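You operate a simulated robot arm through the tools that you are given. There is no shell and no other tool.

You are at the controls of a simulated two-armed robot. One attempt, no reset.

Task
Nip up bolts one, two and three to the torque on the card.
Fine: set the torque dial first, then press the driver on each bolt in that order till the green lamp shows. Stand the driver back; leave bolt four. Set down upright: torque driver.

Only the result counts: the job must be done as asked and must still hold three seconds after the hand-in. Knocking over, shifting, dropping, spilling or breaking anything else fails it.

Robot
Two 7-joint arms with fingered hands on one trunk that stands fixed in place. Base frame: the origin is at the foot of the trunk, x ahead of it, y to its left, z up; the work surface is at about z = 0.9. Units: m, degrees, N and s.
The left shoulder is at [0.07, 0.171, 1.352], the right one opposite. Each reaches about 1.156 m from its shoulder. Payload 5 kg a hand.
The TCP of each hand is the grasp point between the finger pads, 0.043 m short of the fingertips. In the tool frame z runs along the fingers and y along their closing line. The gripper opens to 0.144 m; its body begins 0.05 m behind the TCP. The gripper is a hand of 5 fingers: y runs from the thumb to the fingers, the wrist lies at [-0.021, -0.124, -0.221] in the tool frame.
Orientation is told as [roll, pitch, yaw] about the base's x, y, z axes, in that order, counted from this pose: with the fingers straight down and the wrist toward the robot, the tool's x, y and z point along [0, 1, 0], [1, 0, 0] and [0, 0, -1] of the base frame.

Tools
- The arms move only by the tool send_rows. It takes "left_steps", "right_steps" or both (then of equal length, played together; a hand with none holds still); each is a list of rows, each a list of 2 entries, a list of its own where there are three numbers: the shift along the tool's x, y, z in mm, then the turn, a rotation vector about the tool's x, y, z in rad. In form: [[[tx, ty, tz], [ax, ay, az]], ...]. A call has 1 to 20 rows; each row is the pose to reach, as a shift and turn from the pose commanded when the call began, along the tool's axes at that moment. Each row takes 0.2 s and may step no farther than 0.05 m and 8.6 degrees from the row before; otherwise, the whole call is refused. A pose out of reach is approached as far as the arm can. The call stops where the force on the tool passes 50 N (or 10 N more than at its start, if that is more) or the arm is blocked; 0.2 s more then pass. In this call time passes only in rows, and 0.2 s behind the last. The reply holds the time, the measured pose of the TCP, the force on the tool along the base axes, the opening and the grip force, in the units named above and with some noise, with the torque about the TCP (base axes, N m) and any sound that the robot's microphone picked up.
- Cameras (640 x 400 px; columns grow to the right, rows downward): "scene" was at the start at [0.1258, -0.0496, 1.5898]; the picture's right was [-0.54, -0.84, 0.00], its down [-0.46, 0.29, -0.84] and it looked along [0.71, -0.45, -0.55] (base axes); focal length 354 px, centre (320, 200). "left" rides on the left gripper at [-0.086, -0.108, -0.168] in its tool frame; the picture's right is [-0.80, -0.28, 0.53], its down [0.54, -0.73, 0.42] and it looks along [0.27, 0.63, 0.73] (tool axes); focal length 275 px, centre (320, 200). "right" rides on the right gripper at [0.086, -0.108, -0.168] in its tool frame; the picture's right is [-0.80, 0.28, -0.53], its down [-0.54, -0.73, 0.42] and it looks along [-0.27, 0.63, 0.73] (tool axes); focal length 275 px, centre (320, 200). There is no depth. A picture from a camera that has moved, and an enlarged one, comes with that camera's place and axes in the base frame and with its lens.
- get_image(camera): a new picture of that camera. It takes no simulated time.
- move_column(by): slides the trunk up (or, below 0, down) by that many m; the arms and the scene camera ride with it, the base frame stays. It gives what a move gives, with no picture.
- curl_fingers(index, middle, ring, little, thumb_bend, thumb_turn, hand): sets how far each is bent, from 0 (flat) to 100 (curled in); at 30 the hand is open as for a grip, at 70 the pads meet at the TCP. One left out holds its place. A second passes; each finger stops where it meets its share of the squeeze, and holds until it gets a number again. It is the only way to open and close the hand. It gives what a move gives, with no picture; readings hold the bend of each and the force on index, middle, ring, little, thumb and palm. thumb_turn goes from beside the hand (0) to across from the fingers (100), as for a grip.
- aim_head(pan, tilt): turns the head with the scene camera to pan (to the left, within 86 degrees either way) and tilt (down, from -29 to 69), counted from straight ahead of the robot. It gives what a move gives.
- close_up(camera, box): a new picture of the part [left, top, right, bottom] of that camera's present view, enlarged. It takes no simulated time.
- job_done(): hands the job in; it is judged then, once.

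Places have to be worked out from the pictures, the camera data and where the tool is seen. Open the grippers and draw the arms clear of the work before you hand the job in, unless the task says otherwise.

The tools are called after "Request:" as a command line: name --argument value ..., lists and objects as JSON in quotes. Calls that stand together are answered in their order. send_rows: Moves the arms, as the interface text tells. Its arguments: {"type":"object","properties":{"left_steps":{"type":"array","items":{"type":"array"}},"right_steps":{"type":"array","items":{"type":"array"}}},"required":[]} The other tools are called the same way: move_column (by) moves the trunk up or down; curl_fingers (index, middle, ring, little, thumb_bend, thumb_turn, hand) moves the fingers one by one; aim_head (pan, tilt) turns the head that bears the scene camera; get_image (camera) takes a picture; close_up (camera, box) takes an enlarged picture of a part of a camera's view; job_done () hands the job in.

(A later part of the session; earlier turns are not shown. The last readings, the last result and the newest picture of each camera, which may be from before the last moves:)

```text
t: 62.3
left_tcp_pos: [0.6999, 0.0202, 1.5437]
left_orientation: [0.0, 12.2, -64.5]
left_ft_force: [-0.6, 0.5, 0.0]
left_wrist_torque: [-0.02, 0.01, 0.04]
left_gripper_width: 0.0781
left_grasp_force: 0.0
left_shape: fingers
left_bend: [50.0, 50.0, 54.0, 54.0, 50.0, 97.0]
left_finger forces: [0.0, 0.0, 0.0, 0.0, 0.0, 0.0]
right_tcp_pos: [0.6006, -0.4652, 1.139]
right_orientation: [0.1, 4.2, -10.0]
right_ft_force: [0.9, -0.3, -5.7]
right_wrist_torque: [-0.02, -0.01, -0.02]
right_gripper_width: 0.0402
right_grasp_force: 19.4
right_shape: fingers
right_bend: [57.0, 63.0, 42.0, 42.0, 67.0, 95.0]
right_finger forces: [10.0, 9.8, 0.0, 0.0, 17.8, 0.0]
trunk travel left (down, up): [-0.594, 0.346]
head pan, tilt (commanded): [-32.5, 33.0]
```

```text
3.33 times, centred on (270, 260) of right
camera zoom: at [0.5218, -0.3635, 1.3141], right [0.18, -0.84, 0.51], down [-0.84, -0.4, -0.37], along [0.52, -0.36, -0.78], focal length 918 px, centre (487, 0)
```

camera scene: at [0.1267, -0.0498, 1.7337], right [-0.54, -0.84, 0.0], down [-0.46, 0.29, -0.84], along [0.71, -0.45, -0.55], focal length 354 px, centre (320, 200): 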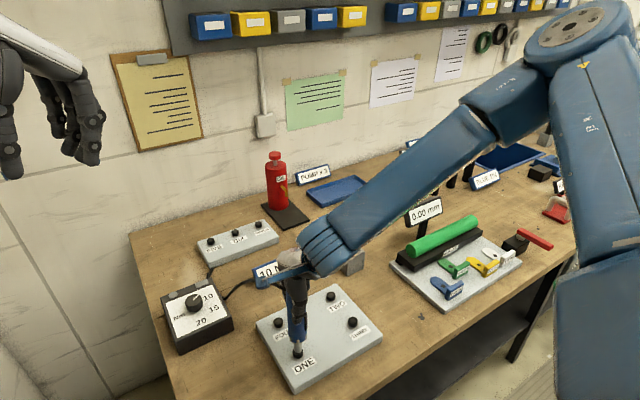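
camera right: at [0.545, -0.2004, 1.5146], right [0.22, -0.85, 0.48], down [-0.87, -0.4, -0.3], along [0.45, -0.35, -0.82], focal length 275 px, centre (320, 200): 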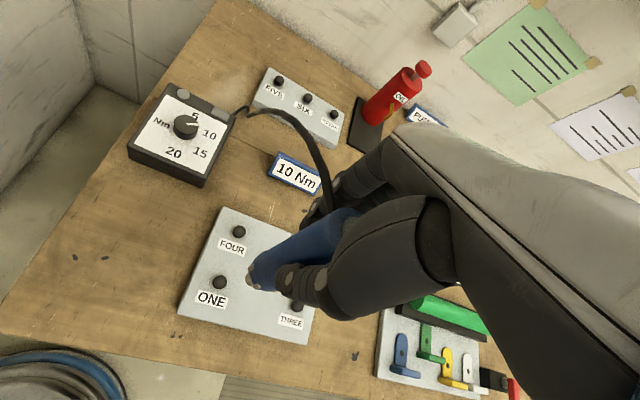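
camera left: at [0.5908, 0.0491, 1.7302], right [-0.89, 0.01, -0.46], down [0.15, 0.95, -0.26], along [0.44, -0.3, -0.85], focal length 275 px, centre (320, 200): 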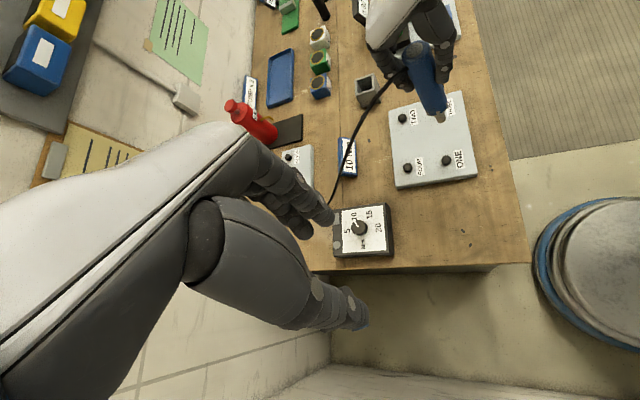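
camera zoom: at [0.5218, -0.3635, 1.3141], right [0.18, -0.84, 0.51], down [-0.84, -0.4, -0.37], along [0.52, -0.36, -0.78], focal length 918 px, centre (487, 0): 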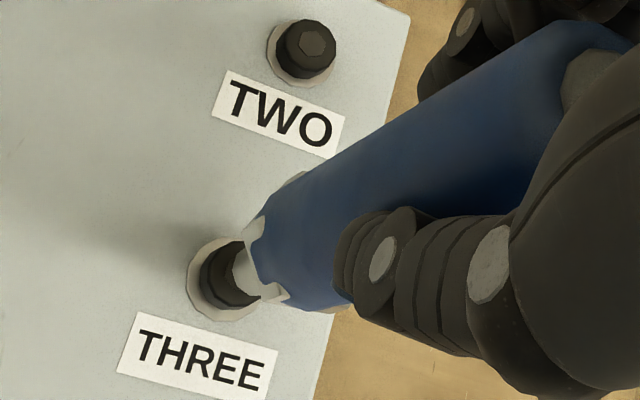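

Alignment on THREE is within about 1 mm of what worked on TWO. I'll make a tiny correction and descend to just above contact.

Request:
send_rows --right_steps '[[[0.8, -0.9, 4], [0, 0, 0]], [[0.8, -0.6, 8], [0, 0, 0]], [[0.8, -0.4, 11], [0, 0, 0]], [[0.8, -0.25, 13], [0, 0, 0]]]'

Request:
close_up --camera "scene" --box '[150, 230, 370, 390]'

Request:
close_up --camera "left" --box '[390, 30, 480, 140]'

Request:
close_up --camera "right" --box '[200, 200, 340, 320]'

```text
t: 63.3
left_tcp_pos: [0.7, 0.021, 1.5451]
left_orientation: [0.0, 12.2, -64.6]
left_ft_force: [0.3, 0.2, 0.3]
left_wrist_torque: [-0.03, 0.0, -0.01]
left_gripper_width: 0.078
left_grasp_force: 0.1
left_shape: fingers
left_bend: [50.0, 50.0, 54.0, 54.0, 50.0, 97.0]
left_finger forces: [0.1, 0.0, 0.0, 0.0, 0.0, 0.0]
right_tcp_pos: [0.5995, -0.4625, 1.1263]
right_orientation: [0.0, 4.2, -9.9]
right_ft_force: [-1.2, -0.1, -5.4]
right_wrist_torque: [-0.03, 0.01, -0.01]
right_gripper_width: 0.0402
right_grasp_force: 18.5
right_shape: fingers
right_bend: [57.0, 63.0, 42.0, 42.0, 67.0, 95.0]
right_finger forces: [9.8, 10.2, 0.0, 0.0, 17.8, 0.0]
trunk travel left (down, up): [-0.594, 0.346]
head pan, tilt (commanded): [-32.5, 33.0]
```

```text
2.50 times, centred on (260, 310) of scene
camera zoom: at [0.1264, -0.0499, 1.7338], right [-0.54, -0.84, 0.0], down [-0.46, 0.29, -0.84], along [0.71, -0.45, -0.55], focal length 884 px, centre (470, -75)
```

zoom: 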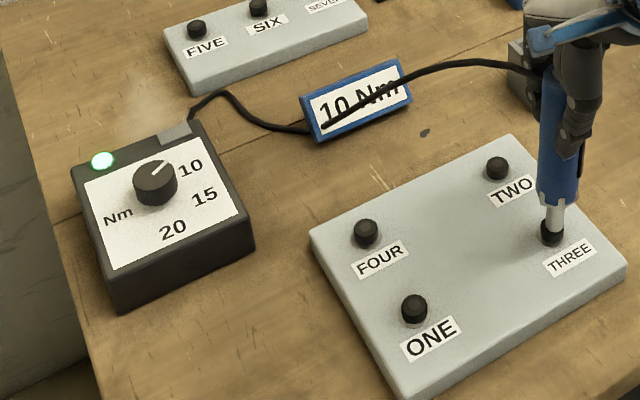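

```text
3.64 times, centred on (435, 85) of left
camera zoom: at [0.5915, 0.0474, 1.73], right [-0.89, 0.01, -0.46], down [0.15, 0.95, -0.26], along [0.44, -0.3, -0.85], focal length 1001 px, centre (-98, 618)
```

zoom: 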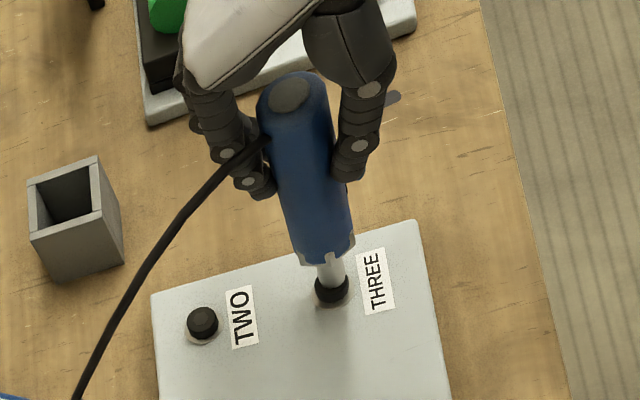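

```text
3.33 times, centred on (270, 260) of right
camera zoom: at [0.5205, -0.3622, 1.3016], right [0.18, -0.84, 0.51], down [-0.84, -0.4, -0.37], along [0.52, -0.36, -0.78], focal length 918 px, centre (487, 0)
```

zoom: 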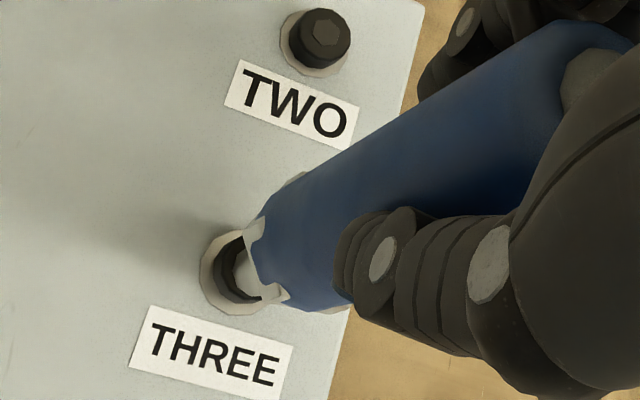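

The nose is centred on THREE, just above contact, and the lamp is still showing TWO's green. I'll step down to contact and press as before.

Request:
send_rows --right_steps '[[[0, 0.15, 2], [0, 0, 0]], [[0, 0.3, 4], [0, 0, 0]]]'

Request:
close_up --camera "scene" --box '[150, 230, 370, 390]'

```text
t: 63.9
left_tcp_pos: [0.6983, 0.023, 1.5449]
left_orientation: [0.1, 12.2, -64.5]
left_ft_force: [-0.2, 0.3, -0.2]
left_wrist_torque: [0.03, 0.05, -0.02]
left_gripper_width: 0.078
left_grasp_force: 0.1
left_shape: fingers
left_bend: [50.0, 50.0, 54.0, 54.0, 50.0, 97.0]
left_finger forces: [0.0, 0.0, 0.0, 0.0, 0.1, 0.0]
right_tcp_pos: [0.6, -0.4618, 1.1259]
right_orientation: [-0.2, 4.0, -10.0]
right_ft_force: [-0.7, -0.1, 11.8]
right_wrist_torque: [0.03, -0.02, 0.02]
right_gripper_width: 0.0402
right_grasp_force: 21.5
right_shape: fingers
right_bend: [57.0, 63.0, 42.0, 42.0, 67.0, 95.0]
right_finger forces: [10.3, 11.2, 0.0, 0.1, 20.5, 0.0]
trunk travel left (down, up): [-0.594, 0.346]
head pan, tilt (commanded): [-32.5, 33.0]
```

```text
2.50 times, centred on (260, 310) of scene
camera zoom: at [0.1244, -0.0484, 1.7343], right [-0.54, -0.84, 0.0], down [-0.46, 0.29, -0.84], along [0.71, -0.45, -0.54], focal length 884 px, centre (470, -75)
```

zoom: 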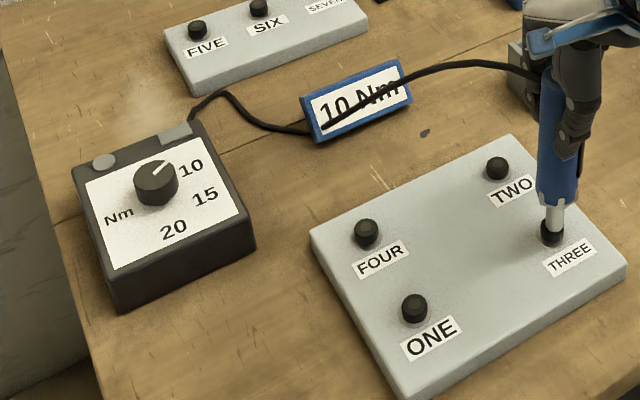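

The lamp went off with about 17 N on THREE, so it's running. I'll press 1 mm more and hold.

Request:
send_rows --right_steps '[[[0, 0.07, 1], [0, 0, 0]], [[0, 0.07, 1], [0, 0, 0]], [[0, 0.07, 1], [0, 0, 0]], [[0, 0.07, 1], [0, 0, 0]], [[0, 0.07, 1], [0, 0, 0]]]'

Request:
close_up --camera "scene" --box '[150, 230, 370, 390]'

```text
t: 65.1
left_tcp_pos: [0.6965, 0.0236, 1.5459]
left_orientation: [0.1, 12.0, -64.6]
left_ft_force: [0.4, -0.7, 0.0]
left_wrist_torque: [0.0, -0.01, 0.01]
left_gripper_width: 0.0782
left_grasp_force: 0.2
left_shape: fingers
left_bend: [50.0, 50.0, 54.0, 54.0, 50.0, 97.0]
left_finger forces: [0.0, 0.1, 0.1, 0.1, 0.0, 0.1]
right_tcp_pos: [0.5977, -0.4607, 1.1248]
right_orientation: [-0.1, 4.0, -10.0]
right_ft_force: [-0.3, 0.6, 27.1]
right_wrist_torque: [0.14, -0.17, 0.0]
right_gripper_width: 0.0401
right_grasp_force: 23.6
right_shape: fingers
right_bend: [57.0, 63.0, 42.0, 42.0, 67.0, 95.0]
right_finger forces: [11.6, 12.3, 0.0, 0.1, 23.4, 0.0]
trunk travel left (down, up): [-0.594, 0.346]
head pan, tilt (commanded): [-32.5, 33.0]
```

```text
2.50 times, centred on (260, 310) of scene
camera zoom: at [0.1231, -0.0473, 1.7342], right [-0.54, -0.84, 0.0], down [-0.46, 0.29, -0.84], along [0.71, -0.45, -0.54], focal length 884 px, centre (470, -75)
```

zoom: 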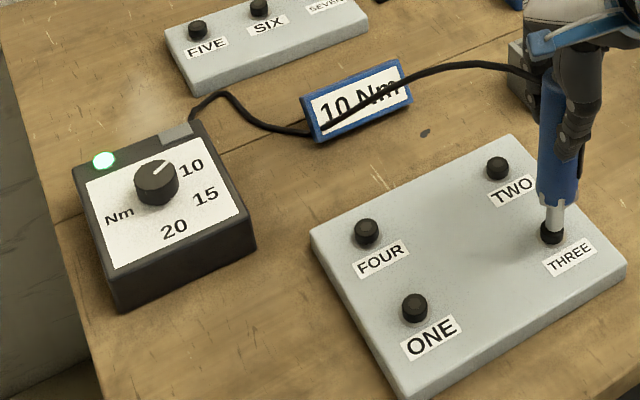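

THREE is green, so all three are done in order. I'll lift off 125 mm, then carry the driver to above the holder while turning back to yaw -55°.

Request:
send_rows --right_steps '[[[0, -0.7, -10], [0, 0, 0]], [[0, -2.5, -35], [0, 0, 0]], [[0, -4.6, -65], [0, 0, 0]], [[0, -6.8, -95], [0, 0, 0]], [[0, -8.9, -124.7], [0, 0, 0]], [[-10.2, 14.2, -126.4], [0, 0.0056, 0.0783]], [[-20.5, 37.2, -128], [0, 0.0112, 0.1567]], [[-30.7, 60.3, -129.7], [0, 0.0169, 0.235]], [[-41, 83.4, -131.3], [0, 0.0225, 0.3134]], [[-51.2, 106.5, -133], [0, 0.0281, 0.3917]], [[-61.4, 129.5, -134.6], [0, 0.0337, 0.47]], [[-71.7, 152.6, -136.3], [0, 0.0393, 0.5484]], [[-81.9, 175.7, -137.9], [0, 0.045, 0.6267]], [[-92.2, 198.7, -139.6], [0, 0.0506, 0.7051]], [[-102.4, 221.8, -141.2], [0, 0.0562, 0.7834]]]'

Request:
close_up --camera "scene" --box '[290, 130, 400, 290]'

Request:
close_up --camera "left" --box '[310, 0, 430, 120]'

Request:
close_up --camera "right" --box '[170, 160, 370, 340]'

```text
t: 68.3
left_tcp_pos: [0.7024, 0.022, 1.5434]
left_orientation: [0.0, 12.2, -64.5]
left_ft_force: [-0.3, -0.8, 0.2]
left_wrist_torque: [0.0, 0.04, 0.0]
left_gripper_width: 0.0781
left_grasp_force: 0.1
left_shape: fingers
left_bend: [50.0, 50.0, 54.0, 54.0, 50.0, 97.0]
left_finger forces: [0.0, 0.0, 0.0, 0.0, 0.0, 0.1]
right_tcp_pos: [0.8102, -0.6048, 1.2441]
right_orientation: [-0.2, 4.3, -55.2]
right_ft_force: [-0.1, -0.5, -6.3]
right_wrist_torque: [0.01, 0.08, -0.03]
right_gripper_width: 0.0402
right_grasp_force: 19.3
right_shape: fingers
right_bend: [57.0, 63.0, 42.0, 42.0, 67.0, 95.0]
right_finger forces: [10.0, 10.3, 0.0, 0.1, 17.9, 0.0]
trunk travel left (down, up): [-0.594, 0.346]
head pan, tilt (commanded): [-32.5, 33.0]
```

```text
2.50 times, centred on (345, 210) of scene
camera zoom: at [0.1286, -0.0499, 1.7336], right [-0.54, -0.84, 0.0], down [-0.46, 0.29, -0.84], along [0.71, -0.45, -0.55], focal length 884 px, centre (258, 175)
```

zoom: 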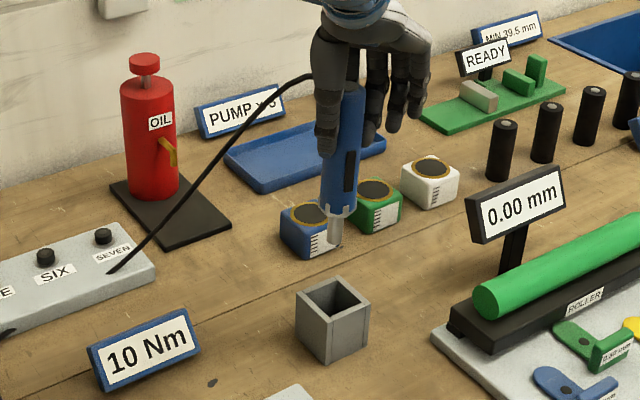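

```text
3.33 times, centred on (370, 60) of left
camera zoom: at [0.5937, 0.0473, 1.7292], right [-0.89, 0.01, -0.46], down [0.15, 0.95, -0.26], along [0.44, -0.3, -0.85], focal length 918 px, centre (153, 667)
```

zoom: 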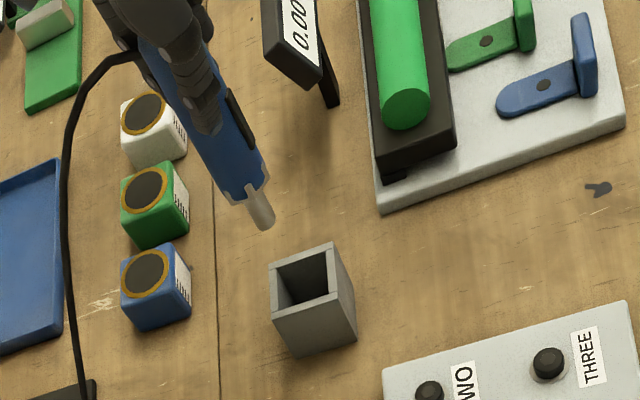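

```text
2.22 times, centred on (270, 250) of right
camera zoom: at [0.8277, -0.477, 1.4191], right [-0.47, -0.72, 0.51], down [-0.88, 0.31, -0.37], along [0.1, -0.62, -0.78], focal length 612 px, centre (431, 89)
```

zoom: 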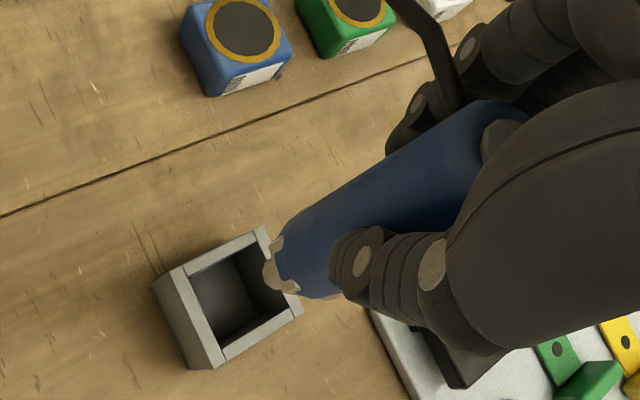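

Reached the commanded pose above the holder; the tip is within about 5 mm of the socket centre. I'll lower 62 mm so the nose is just above the rim and measure again.

Request:
send_rows --right_steps '[[[0, 1.5, 20], [0, 0, 0]], [[0, 3.1, 41], [0, 0, 0]], [[0, 4.6, 61.8], [0, 0, 0]]]'

Request:
close_up --camera "scene" --box '[310, 190, 390, 290]'

Request:
close_up --camera "left" --box '[330, 20, 430, 120]'

Request:
close_up --camera "right" --box '[190, 190, 330, 310]'

```text
t: 69.1
left_tcp_pos: [0.7003, 0.0214, 1.5432]
left_orientation: [0.0, 12.2, -64.5]
left_ft_force: [1.0, -0.7, -0.5]
left_wrist_torque: [0.0, 0.04, 0.0]
left_gripper_width: 0.0781
left_grasp_force: 0.0
left_shape: fingers
left_bend: [50.0, 50.0, 54.0, 54.0, 50.0, 97.0]
left_finger forces: [0.1, 0.0, 0.0, 0.0, 0.0, 0.0]
right_tcp_pos: [0.8104, -0.6041, 1.1828]
right_orientation: [-0.1, 4.2, -55.1]
right_ft_force: [0.1, -0.3, -5.9]
right_wrist_torque: [0.0, 0.06, 0.02]
right_gripper_width: 0.0399
right_grasp_force: 19.2
right_shape: fingers
right_bend: [57.0, 63.0, 42.0, 42.0, 67.0, 95.0]
right_finger forces: [10.2, 10.2, 0.1, 0.1, 17.9, 0.0]
trunk travel left (down, up): [-0.594, 0.346]
head pan, tilt (commanded): [-32.5, 33.0]
```

```text
4.00 times, centred on (350, 240) of scene
camera zoom: at [0.1276, -0.0504, 1.7337], right [-0.54, -0.84, 0.0], down [-0.46, 0.29, -0.84], along [0.71, -0.45, -0.55], focal length 1415 px, centre (200, 40)
```

zoom: 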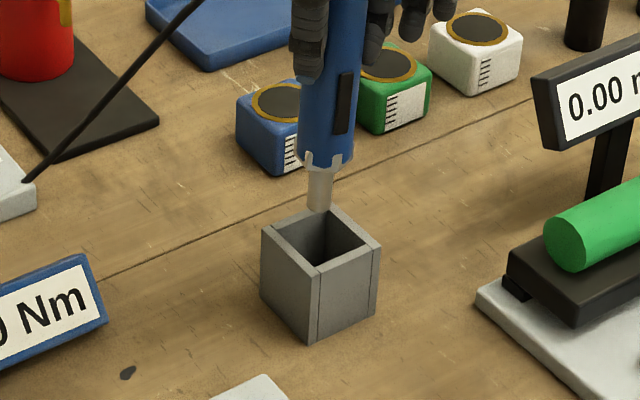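

```text
4.00 times, centred on (380, 70) of left
camera zoom: at [0.5927, 0.0469, 1.7296], right [-0.89, 0.01, -0.46], down [0.15, 0.95, -0.26], along [0.44, -0.3, -0.85], focal length 1101 px, centre (80, 720)
```

zoom: 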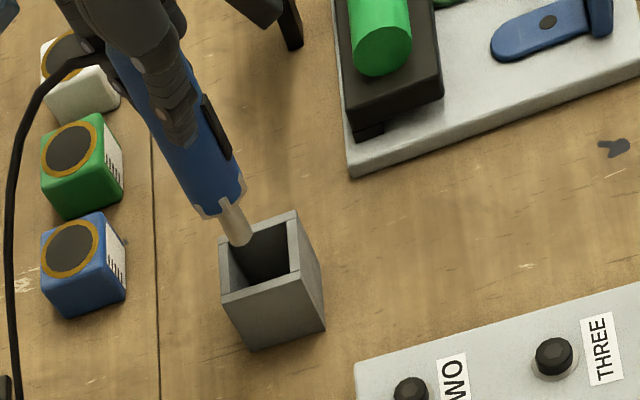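

```text
3.33 times, centred on (260, 250) of right
camera zoom: at [0.8266, -0.4777, 1.3582], right [-0.47, -0.72, 0.51], down [-0.88, 0.31, -0.37], along [0.11, -0.62, -0.78], focal length 918 px, centre (520, 33)
```

zoom: 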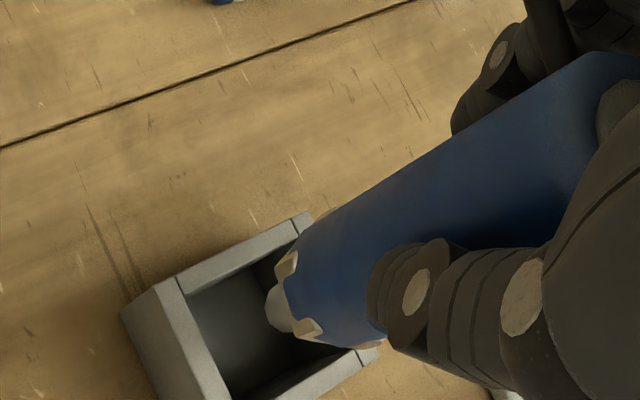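

The nose is just above the rim. I'd like a better lean estimate before insertion, so I'll zoom on the whole barrel from both fixed cameras.

Request:
close_up --camera "scene" --box '[325, 155, 385, 260]'

Request:
close_up --camera "left" --box '[340, 30, 400, 110]'

```text
3.81 times, centred on (355, 208) of scene
camera zoom: at [0.1276, -0.0504, 1.7337], right [-0.54, -0.84, 0.0], down [-0.46, 0.29, -0.84], along [0.71, -0.45, -0.55], focal length 1347 px, centre (187, 171)
```

zoom: 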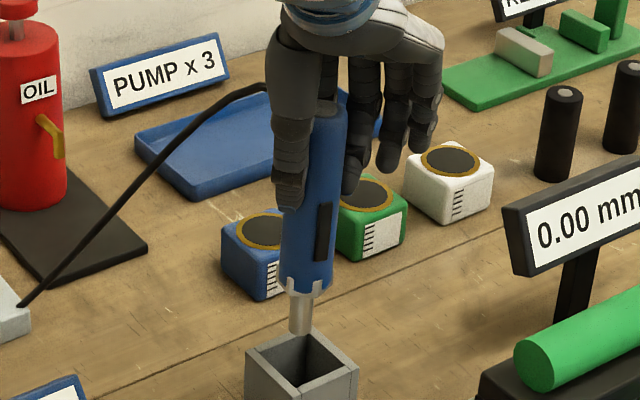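

```text
5.00 times, centred on (370, 70) of left
camera zoom: at [0.5927, 0.0469, 1.7296], right [-0.89, 0.01, -0.46], down [0.15, 0.95, -0.26], along [0.44, -0.3, -0.85], focal length 1376 px, centre (70, 850)
```

zoom: 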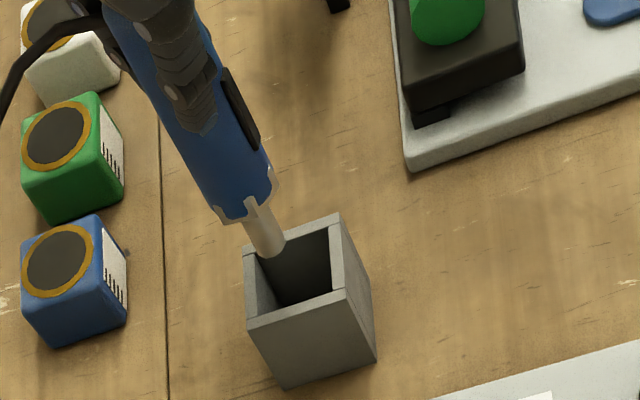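

The barrel is vertical to within about 1° in both views, so no rotation is needed. The tip is about 6 mm too far +x, so I'll shift -6 mm in x and lower 50 mm. That puts the nose inside the socket and the barrel end just above the rim, where I can compare them without parallax.

Request:
send_rows --right_steps '[[[-4.9, -3.4, 0.3], [0, 0, 0]], [[-4.9, -2.2, 17], [0, 0, 0]], [[-4.9, -0.9, 34], [0, 0, 0]], [[-4.9, 0.3, 50.2], [0, 0, 0]]]'

Request:
close_up --camera "scene" --box '[325, 190, 385, 290]'

Request:
close_up --camera "left" --box '[340, 40, 410, 120]'

Request:
close_up --camera "right" --box '[190, 190, 330, 310]'

```text
t: 70.1
left_tcp_pos: [0.6993, 0.0201, 1.5435]
left_orientation: [0.0, 12.3, -64.5]
left_ft_force: [0.1, -0.3, -0.8]
left_wrist_torque: [0.04, 0.01, -0.01]
left_gripper_width: 0.078
left_grasp_force: 0.1
left_shape: fingers
left_bend: [50.0, 50.0, 54.0, 54.0, 50.0, 97.0]
left_finger forces: [0.0, 0.1, 0.0, 0.1, 0.0, 0.0]
right_tcp_pos: [0.8042, -0.6041, 1.1336]
right_orientation: [-0.1, 4.2, -55.0]
right_ft_force: [0.4, -0.5, -6.0]
right_wrist_torque: [0.03, 0.02, -0.03]
right_gripper_width: 0.0401
right_grasp_force: 18.9
right_shape: fingers
right_bend: [57.0, 63.0, 42.0, 42.0, 67.0, 95.0]
right_finger forces: [10.0, 10.4, 0.0, 0.1, 18.0, 0.1]
trunk travel left (down, up): [-0.594, 0.346]
head pan, tilt (commanded): [-32.5, 33.0]
```

```text
4.00 times, centred on (355, 240) of scene
camera zoom: at [0.1269, -0.0502, 1.7338], right [-0.54, -0.84, 0.0], down [-0.46, 0.29, -0.84], along [0.71, -0.45, -0.55], focal length 1415 px, centre (180, 40)
```

zoom: 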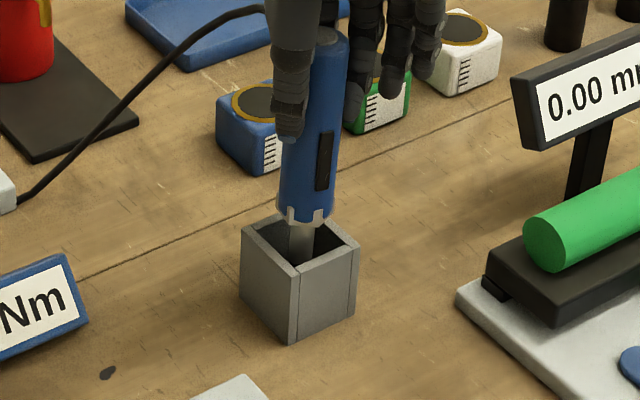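

```text
5.00 times, centred on (375, 80) of left
camera zoom: at [0.5919, 0.0471, 1.7299], right [-0.89, 0.01, -0.46], down [0.15, 0.95, -0.26], along [0.44, -0.3, -0.85], focal length 1376 px, centre (45, 800)
```

zoom: 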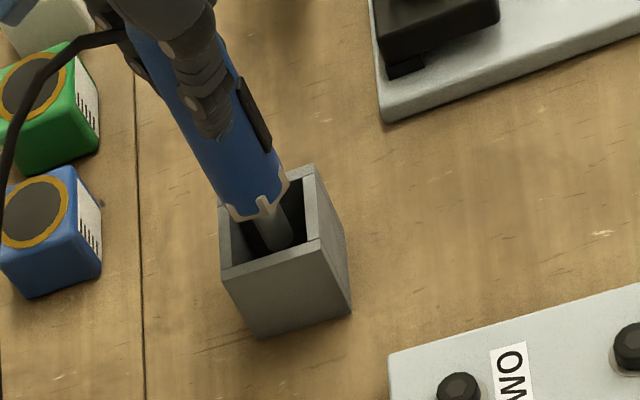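

```text
3.33 times, centred on (260, 250) of right
camera zoom: at [0.8202, -0.4774, 1.3084], right [-0.47, -0.72, 0.51], down [-0.88, 0.31, -0.37], along [0.11, -0.62, -0.77], focal length 918 px, centre (520, 33)
```

zoom: 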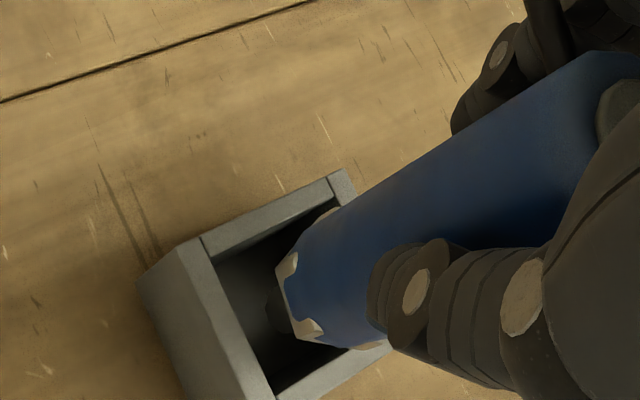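

Cross-checking scene and left, the barrel end is about 27 mm above the rim and only about 2 mm off centre. I'll apply (+1.4, +2) mm and lower 20 mm more for a near-parallax-free check.

Request:
send_rows --right_steps '[[[2.3, 0, 10], [0, 0, 0]], [[2.3, 0.7, 20], [0, 0, 0]]]'

Request:
close_up --camera "scene" --box '[325, 200, 385, 290]'

Request:
close_up --camera "left" --box '[340, 50, 400, 120]'

Request:
close_up --camera "right" --box '[190, 190, 330, 310]'

```text
t: 70.7
left_tcp_pos: [0.7004, 0.0196, 1.5438]
left_orientation: [0.1, 12.2, -64.5]
left_ft_force: [0.3, -0.5, 0.0]
left_wrist_torque: [0.05, -0.02, -0.01]
left_gripper_width: 0.0779
left_grasp_force: 0.0
left_shape: fingers
left_bend: [50.0, 50.0, 54.0, 54.0, 50.0, 97.0]
left_finger forces: [0.0, 0.1, 0.0, 0.0, 0.0, 0.0]
right_tcp_pos: [0.8062, -0.6028, 1.1119]
right_orientation: [-0.2, 4.2, -55.1]
right_ft_force: [0.9, 0.1, -5.3]
right_wrist_torque: [-0.03, 0.03, 0.02]
right_gripper_width: 0.0403
right_grasp_force: 19.3
right_shape: fingers
right_bend: [57.0, 63.0, 42.0, 42.0, 67.0, 95.0]
right_finger forces: [10.1, 10.3, 0.0, 0.1, 17.8, 0.1]
trunk travel left (down, up): [-0.594, 0.346]
head pan, tilt (commanded): [-32.5, 33.0]
```

```text
4.44 times, centred on (355, 245) of scene
camera zoom: at [0.1276, -0.0505, 1.7337], right [-0.54, -0.84, 0.0], down [-0.46, 0.29, -0.84], along [0.71, -0.45, -0.55], focal length 1572 px, centre (164, 0)
```

zoom: 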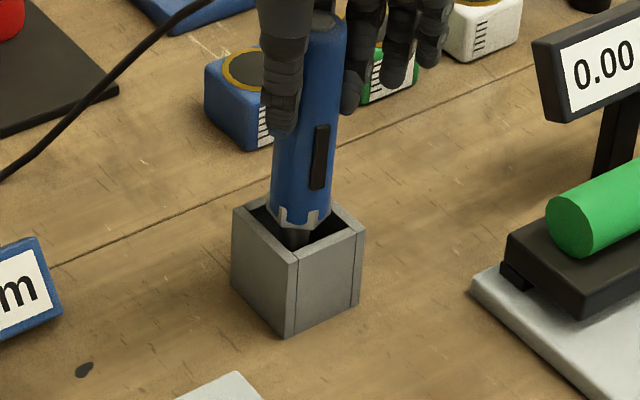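

```text
5.71 times, centred on (370, 85) of left
camera zoom: at [0.5927, 0.0468, 1.7296], right [-0.89, 0.01, -0.46], down [0.15, 0.95, -0.26], along [0.44, -0.3, -0.85], focal length 1573 px, centre (34, 857)
```

zoom: 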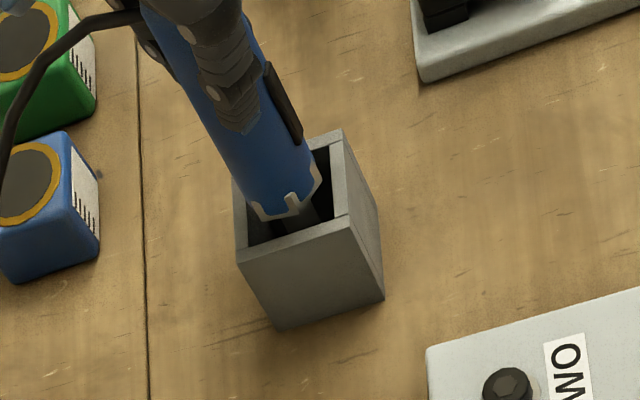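

```text
3.33 times, centred on (260, 250) of right
camera zoom: at [0.8224, -0.4758, 1.2872], right [-0.47, -0.72, 0.51], down [-0.88, 0.31, -0.37], along [0.11, -0.62, -0.77], focal length 918 px, centre (520, 33)
```

zoom: 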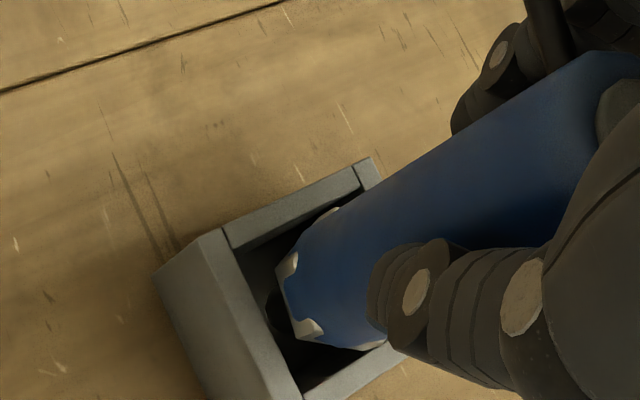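

The barrel end is now only a few millimetres above the rim. I'll zoom in hard on the rim from all three cameras.

Request:
close_up --camera "scene" --box '[335, 232, 370, 257]'

Request:
close_up --camera "left" --box '[348, 70, 383, 98]'

Request:
close_up --camera "right" --box '[205, 235, 285, 310]'

```text
16.00 times, centred on (352, 244) of scene
camera zoom: at [0.1276, -0.0505, 1.7337], right [-0.54, -0.84, 0.0], down [-0.46, 0.29, -0.84], along [0.71, -0.45, -0.55], focal length 5658 px, centre (-200, -512)
```

zoom: 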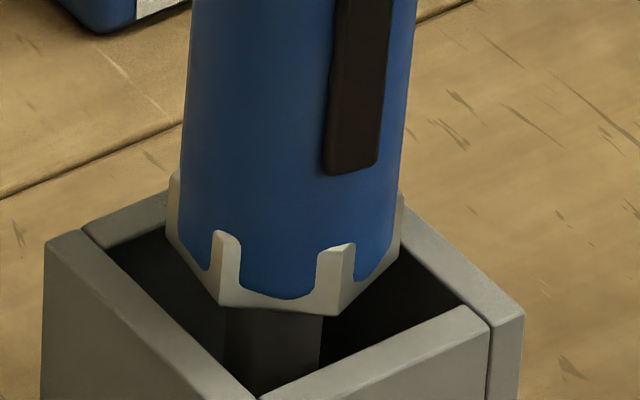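

```text
14.29 times, centred on (366, 84) of left
camera zoom: at [0.5927, 0.0468, 1.7296], right [-0.89, 0.01, -0.46], down [0.15, 0.95, -0.26], along [0.44, -0.3, -0.85], focal length 3932 px, centre (-330, 1857)
```

zoom: 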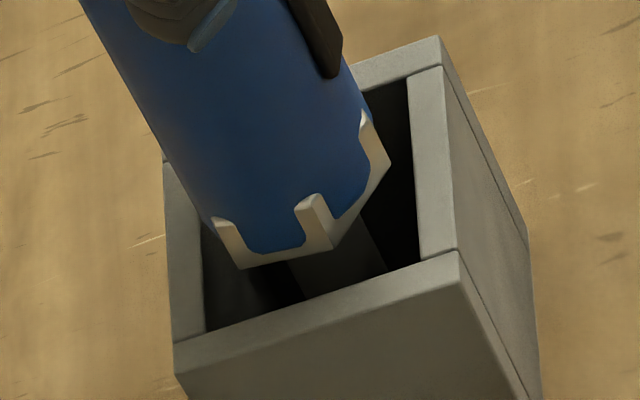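

```text
5.33 times, centred on (245, 272) of right
camera zoom: at [0.8224, -0.4758, 1.2872], right [-0.47, -0.72, 0.51], down [-0.88, 0.31, -0.37], along [0.11, -0.62, -0.77], focal length 1468 px, centre (720, -187)
```

zoom: 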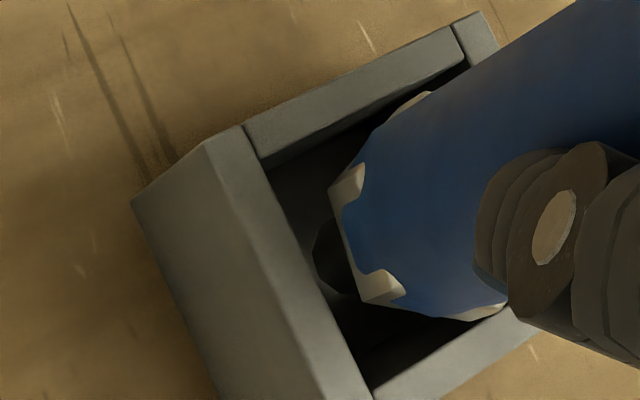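

At high zoom the hexagonal skirt (about 47 mm across) sits about 8 mm above the rim and within about 1 mm of the centre of the roughly 52 mm socket. I'll insert slowly, 25 mm in 5 mm steps, watching the forces.

Request:
send_rows --right_steps '[[[0, 0.4, 5], [0, 0, 0]], [[0, 0.7, 10], [0, 0, 0]], [[0, 1.1, 15], [0, 0, 0]], [[0, 1.5, 20], [0, 0, 0]], [[0, 1.9, 24.9], [0, 0, 0]]]'

Request:
close_up --camera "scene" --box '[325, 210, 385, 280]'

Request:
close_up --camera "left" --box '[340, 50, 400, 110]'

Request:
close_up --camera "right" --box '[190, 220, 320, 320]'

```text
t: 71.9
left_tcp_pos: [0.7003, 0.0205, 1.5439]
left_orientation: [0.1, 12.2, -64.5]
left_ft_force: [0.1, 0.2, -0.8]
left_wrist_torque: [0.0, 0.01, 0.06]
left_gripper_width: 0.0781
left_grasp_force: 0.0
left_shape: fingers
left_bend: [50.0, 50.0, 54.0, 54.0, 50.0, 97.0]
left_finger forces: [0.0, 0.0, 0.1, 0.0, 0.0, 0.0]
right_tcp_pos: [0.8062, -0.6018, 1.0875]
right_orientation: [-0.2, 4.2, -55.0]
right_ft_force: [-0.2, 0.6, -4.5]
right_wrist_torque: [0.03, -0.02, -0.05]
right_gripper_width: 0.0397
right_grasp_force: 19.7
right_shape: fingers
right_bend: [57.0, 63.0, 42.0, 42.0, 67.0, 95.0]
right_finger forces: [10.1, 10.4, 0.0, 0.1, 17.8, 0.0]
trunk travel left (down, up): [-0.594, 0.346]
head pan, tilt (commanded): [-32.5, 33.0]
```

```text
5.71 times, centred on (355, 245) of scene
camera zoom: at [0.1274, -0.05, 1.7337], right [-0.54, -0.84, 0.0], down [-0.46, 0.29, -0.84], along [0.71, -0.45, -0.55], focal length 2021 px, centre (120, -57)
```

zoom: 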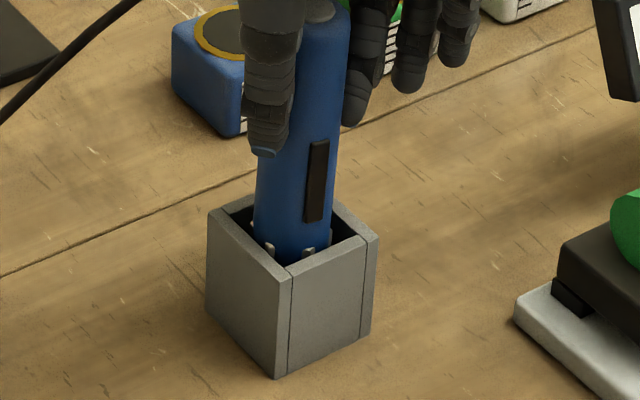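

```text
6.67 times, centred on (370, 80) of left
camera zoom: at [0.5925, 0.0474, 1.7296], right [-0.89, 0.01, -0.46], down [0.15, 0.95, -0.26], along [0.44, -0.3, -0.85], focal length 1835 px, centre (-13, 1000)
```

zoom: 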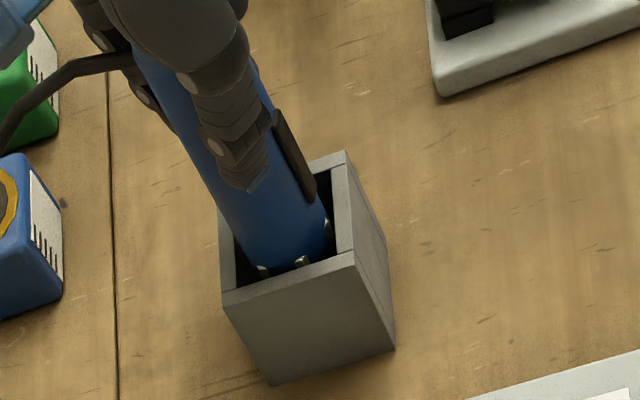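

```text
4.00 times, centred on (255, 270) of right
camera zoom: at [0.8223, -0.4749, 1.2627], right [-0.47, -0.72, 0.51], down [-0.88, 0.31, -0.37], along [0.11, -0.62, -0.77], focal length 1101 px, centre (580, -80)
```

zoom: 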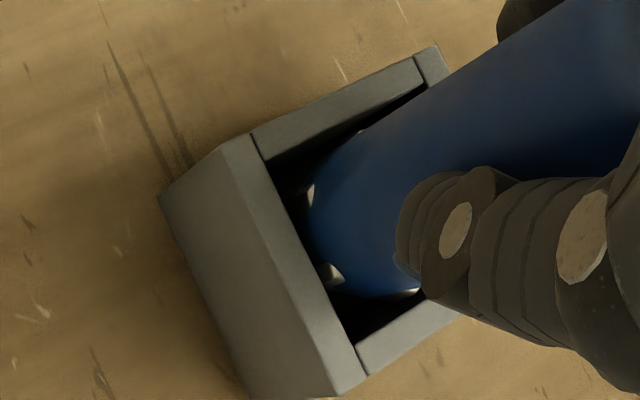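

The barrel is 17 mm into the socket with no contact force. I'll continue down gently toward seating; the original seated TCP height was about 1.078.

Request:
send_rows --right_steps '[[[0, 0.2, 2.5], [0, 0, 0]], [[0, 0.4, 5], [0, 0, 0]], [[0, 0.6, 7.5], [0, 0, 0]]]'

```text
t: 72.7
left_tcp_pos: [0.7009, 0.0206, 1.5441]
left_orientation: [0.0, 12.2, -64.5]
left_ft_force: [-0.1, 0.2, 0.8]
left_wrist_torque: [-0.01, -0.02, -0.03]
left_gripper_width: 0.0783
left_grasp_force: 0.0
left_shape: fingers
left_bend: [50.0, 50.0, 54.0, 54.0, 50.0, 97.0]
left_finger forces: [0.1, 0.1, 0.0, 0.0, 0.0, 0.0]
right_tcp_pos: [0.8067, -0.6023, 1.0814]
right_orientation: [-0.1, 4.2, -55.0]
right_ft_force: [-0.4, 0.4, -4.8]
right_wrist_torque: [-0.03, 0.02, 0.0]
right_gripper_width: 0.04
right_grasp_force: 19.3
right_shape: fingers
right_bend: [57.0, 63.0, 42.0, 42.0, 67.0, 95.0]
right_finger forces: [10.1, 10.4, 0.1, 0.1, 17.9, 0.0]
trunk travel left (down, up): [-0.594, 0.346]
head pan, tilt (commanded): [-32.5, 33.0]
```

Still free at z=1.081. I'll continue in 1.5 mm steps until it seats.

Request:
send_rows --right_steps '[[[0, 0.1, 1.5], [0, 0, 0]], [[0, 0.2, 3], [0, 0, 0]]]'

Request:
close_up --camera "left" --box '[340, 50, 400, 110]'

Request:
close_up --camera "scene" --box '[325, 200, 385, 280]'

```text
t: 73.3
left_tcp_pos: [0.7002, 0.0212, 1.5435]
left_orientation: [0.1, 12.3, -64.5]
left_ft_force: [-0.3, 0.1, -0.6]
left_wrist_torque: [-0.01, 0.0, -0.01]
left_gripper_width: 0.0785
left_grasp_force: 0.0
left_shape: fingers
left_bend: [50.0, 50.0, 54.0, 54.0, 50.0, 97.0]
left_finger forces: [0.0, 0.1, 0.0, 0.1, 0.0, 0.0]
right_tcp_pos: [0.8063, -0.6033, 1.0782]
right_orientation: [-0.1, 4.1, -55.0]
right_ft_force: [-0.1, -0.5, -4.1]
right_wrist_torque: [-0.01, 0.0, 0.01]
right_gripper_width: 0.0403
right_grasp_force: 19.6
right_shape: fingers
right_bend: [57.0, 63.0, 42.0, 42.0, 67.0, 95.0]
right_finger forces: [10.1, 10.5, 0.1, 0.0, 18.1, 0.1]
trunk travel left (down, up): [-0.594, 0.346]
head pan, tilt (commanded): [-32.5, 33.0]
```

```text
6.67 times, centred on (370, 80) of left
camera zoom: at [0.5918, 0.0478, 1.7299], right [-0.89, 0.01, -0.46], down [0.15, 0.95, -0.26], along [0.44, -0.3, -0.85], focal length 1835 px, centre (-13, 1000)
```

zoom: 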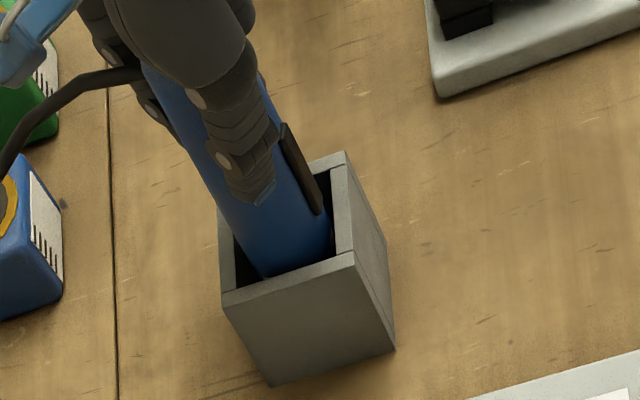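

```text
5.00 times, centred on (355, 240) of scene
camera zoom: at [0.1267, -0.0496, 1.7338], right [-0.54, -0.84, 0.0], down [-0.46, 0.29, -0.84], along [0.71, -0.45, -0.55], focal length 1768 px, centre (145, 0)
```

zoom: 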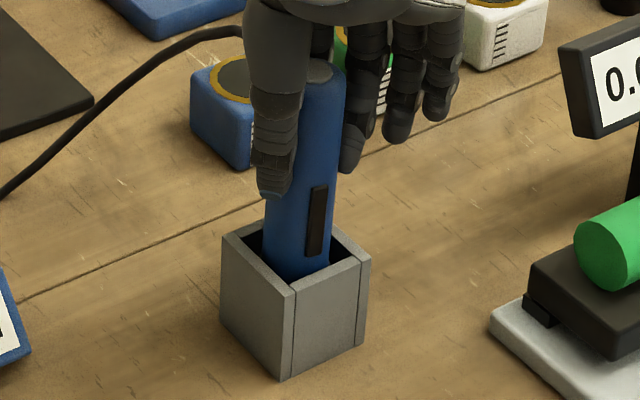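

Not seated yet; comparing the trigger-to-rim distance with the first picture suggests another 5–8 mm. I'll continue in small steps.

Request:
send_rows --right_steps '[[[0, 0.1, 1.5], [0, 0, 0]], [[0, 0.2, 3], [0, 0, 0]], [[0, 0.3, 4.5], [0, 0, 0]]]'

```text
t: 74.1
left_tcp_pos: [0.6975, 0.022, 1.5455]
left_orientation: [0.1, 12.1, -64.4]
left_ft_force: [0.0, -0.5, -0.2]
left_wrist_torque: [0.03, -0.02, -0.04]
left_gripper_width: 0.0784
left_grasp_force: 0.0
left_shape: fingers
left_bend: [50.0, 50.0, 54.0, 54.0, 50.0, 97.0]
left_finger forces: [0.0, 0.0, 0.0, 0.1, 0.0, 0.1]
right_tcp_pos: [0.8045, -0.6018, 1.0773]
right_orientation: [0.0, 4.0, -55.1]
right_ft_force: [-0.6, 1.0, 13.9]
right_wrist_torque: [-0.05, -0.11, 0.04]
right_gripper_width: 0.0396
right_grasp_force: 21.4
right_shape: fingers
right_bend: [57.0, 63.0, 42.0, 42.0, 67.0, 95.0]
right_finger forces: [10.7, 11.6, 0.1, 0.1, 20.6, 0.1]
trunk travel left (down, up): [-0.594, 0.346]
head pan, tilt (commanded): [-32.5, 33.0]
```

Contact at TCP z=1.0775, exactly the original seated height. I'll relieve the push by backing off about 3.5 mm of command, then verify before releasing.

Request:
send_rows --right_steps '[[[0, -0.25, -3.3], [0, 0, 0]]]'

Request:
close_up --camera "scene" --box '[325, 200, 385, 280]'

Request:
close_up --camera "left" --box '[340, 50, 400, 110]'

Request:
close_up --camera "right" --box '[190, 180, 390, 330]'

```text
t: 74.5
left_tcp_pos: [0.6986, 0.0223, 1.5438]
left_orientation: [0.0, 12.0, -64.6]
left_ft_force: [0.1, 0.0, 0.5]
left_wrist_torque: [-0.01, 0.02, 0.01]
left_gripper_width: 0.0782
left_grasp_force: 0.0
left_shape: fingers
left_bend: [50.0, 50.0, 54.0, 54.0, 50.0, 97.0]
left_finger forces: [0.1, 0.1, 0.0, 0.0, 0.0, 0.0]
right_tcp_pos: [0.8048, -0.6015, 1.078]
right_orientation: [-0.1, 4.1, -55.0]
right_ft_force: [0.8, 1.0, 7.0]
right_wrist_torque: [0.0, -0.08, 0.03]
right_gripper_width: 0.0398
right_grasp_force: 21.4
right_shape: fingers
right_bend: [57.0, 63.0, 42.0, 42.0, 67.0, 95.0]
right_finger forces: [10.6, 11.2, 0.1, 0.1, 19.9, 0.1]
trunk travel left (down, up): [-0.594, 0.346]
head pan, tilt (commanded): [-32.5, 33.0]
```

```text
5.00 times, centred on (355, 240) of scene
camera zoom: at [0.1255, -0.0493, 1.7338], right [-0.54, -0.84, 0.0], down [-0.46, 0.29, -0.84], along [0.71, -0.45, -0.54], focal length 1768 px, centre (145, 0)
```

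zoom: 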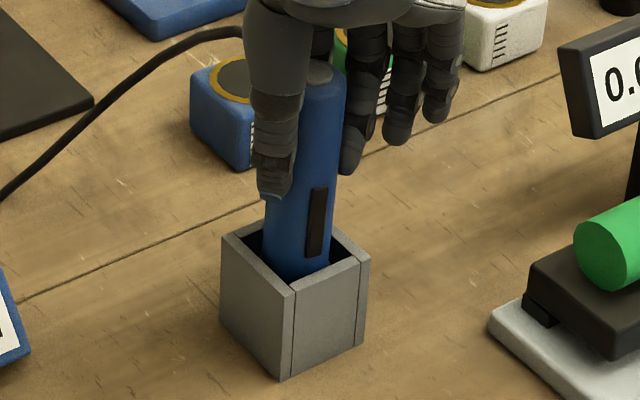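

```text
6.67 times, centred on (370, 80) of left
camera zoom: at [0.5906, 0.0481, 1.7302], right [-0.89, 0.01, -0.46], down [0.15, 0.95, -0.26], along [0.44, -0.3, -0.85], focal length 1835 px, centre (-13, 1000)
```

zoom: 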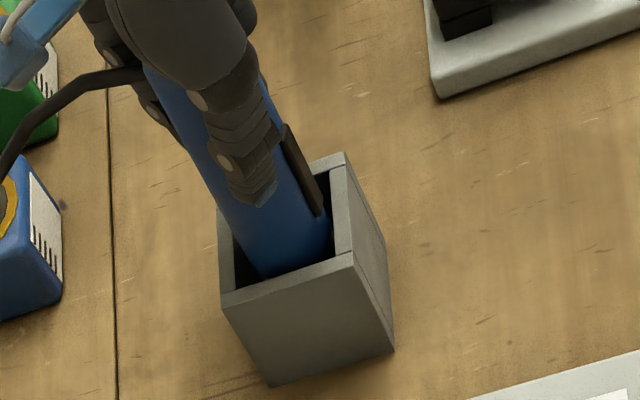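

```text
2.67 times, centred on (290, 255) of right
camera zoom: at [0.8208, -0.4747, 1.2524], right [-0.47, -0.72, 0.51], down [-0.88, 0.31, -0.37], along [0.11, -0.62, -0.77], focal length 734 px, centre (400, 53)
```

zoom: 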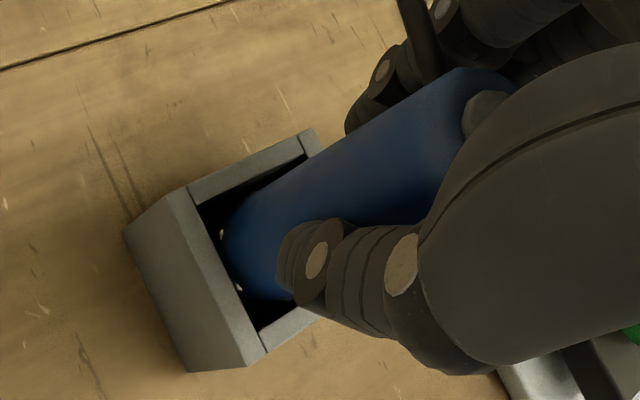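

The trigger bottom is at z≈0.984, against 0.983 in the first picture, so the driver is seated as it was originally. A 7 N push remains, so I'll ease off a bit more before releasing.

Request:
send_rows --right_steps '[[[0, -0.2, -2.5], [0, 0, 0]]]'

```text
t: 74.9
left_tcp_pos: [0.7003, 0.0204, 1.5427]
left_orientation: [0.0, 12.2, -64.6]
left_ft_force: [0.0, 0.2, 0.3]
left_wrist_torque: [0.01, 0.01, -0.01]
left_gripper_width: 0.078
left_grasp_force: 0.1
left_shape: fingers
left_bend: [50.0, 50.0, 54.0, 54.0, 50.0, 97.0]
left_finger forces: [0.0, 0.0, 0.1, 0.0, 0.1, 0.0]
right_tcp_pos: [0.8036, -0.6029, 1.0787]
right_orientation: [-0.2, 4.2, -55.0]
right_ft_force: [-0.2, 0.9, -1.9]
right_wrist_torque: [0.01, -0.03, 0.01]
right_gripper_width: 0.0397
right_grasp_force: 19.8
right_shape: fingers
right_bend: [57.0, 63.0, 42.0, 42.0, 67.0, 95.0]
right_finger forces: [10.5, 10.6, 0.0, 0.0, 18.6, 0.0]
trunk travel left (down, up): [-0.594, 0.346]
head pan, tilt (commanded): [-32.5, 33.0]
```

The driver's weight is on the holder now. I'll release in two stages: first relax the fingers at their present bends, then open.

Request:
curl_fingers --hand "right" --index 57 --middle 63 --thumb_bend 66

Request:
curl_fingers --hand "right" --index 50 --middle 54 --thumb_bend 56

Request:
close_up --camera "scene" --box '[325, 180, 385, 280]'

Request:
close_up --camera "left" --box '[340, 40, 400, 110]'

```text
t: 75.9
left_tcp_pos: [0.6995, 0.0216, 1.5441]
left_orientation: [0.1, 12.1, -64.5]
left_ft_force: [-0.1, -0.4, 0.0]
left_wrist_torque: [-0.01, 0.01, 0.01]
left_gripper_width: 0.0783
left_grasp_force: 0.1
left_shape: fingers
left_bend: [50.0, 50.0, 54.0, 54.0, 50.0, 97.0]
left_finger forces: [0.1, 0.0, 0.0, 0.0, 0.0, 0.0]
right_tcp_pos: [0.8055, -0.6028, 1.0797]
right_orientation: [-0.2, 4.2, -54.9]
right_ft_force: [-0.1, 1.1, -1.4]
right_wrist_torque: [0.0, 0.03, 0.01]
right_gripper_width: 0.0448
right_grasp_force: 4.0
right_shape: fingers
right_bend: [56.0, 61.0, 42.0, 42.0, 64.0, 97.0]
right_finger forces: [0.2, 3.2, 0.0, 0.0, 3.7, 0.1]
trunk travel left (down, up): [-0.594, 0.346]
head pan, tilt (commanded): [-32.5, 33.0]
```

```text
t: 76.9
left_tcp_pos: [0.7002, 0.0214, 1.5436]
left_orientation: [0.1, 12.2, -64.5]
left_ft_force: [-0.2, -0.3, -0.1]
left_wrist_torque: [-0.01, -0.03, 0.01]
left_gripper_width: 0.0785
left_grasp_force: 0.1
left_shape: fingers
left_bend: [50.0, 50.0, 54.0, 54.0, 50.0, 97.0]
left_finger forces: [0.0, 0.0, 0.0, 0.0, 0.0, 0.1]
right_tcp_pos: [0.8047, -0.6017, 1.081]
right_orientation: [0.0, 4.1, -55.0]
right_ft_force: [0.0, 0.0, -0.5]
right_wrist_torque: [0.02, -0.02, 0.01]
right_gripper_width: 0.0676
right_grasp_force: 0.1
right_shape: fingers
right_bend: [50.0, 54.0, 42.0, 42.0, 56.0, 97.0]
right_finger forces: [0.0, 0.0, 0.0, 0.0, 0.0, 0.0]
trunk travel left (down, up): [-0.594, 0.346]
head pan, tilt (commanded): [-32.5, 33.0]
```

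```text
4.00 times, centred on (355, 230) of scene
camera zoom: at [0.1259, -0.0494, 1.7338], right [-0.54, -0.84, 0.0], down [-0.46, 0.29, -0.84], along [0.71, -0.45, -0.54], focal length 1415 px, centre (180, 80)
```

zoom: 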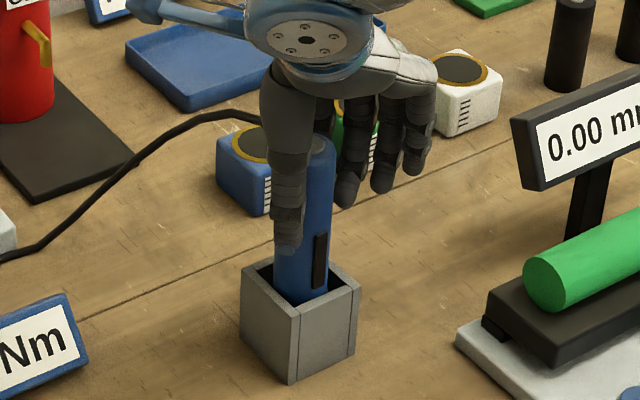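

```text
5.71 times, centred on (370, 75) of left
camera zoom: at [0.591, 0.0479, 1.7302], right [-0.89, 0.01, -0.46], down [0.15, 0.95, -0.26], along [0.44, -0.3, -0.85], focal length 1573 px, centre (34, 914)
```

zoom: 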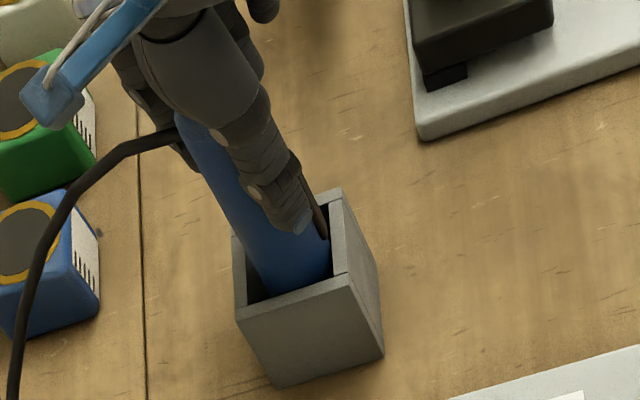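

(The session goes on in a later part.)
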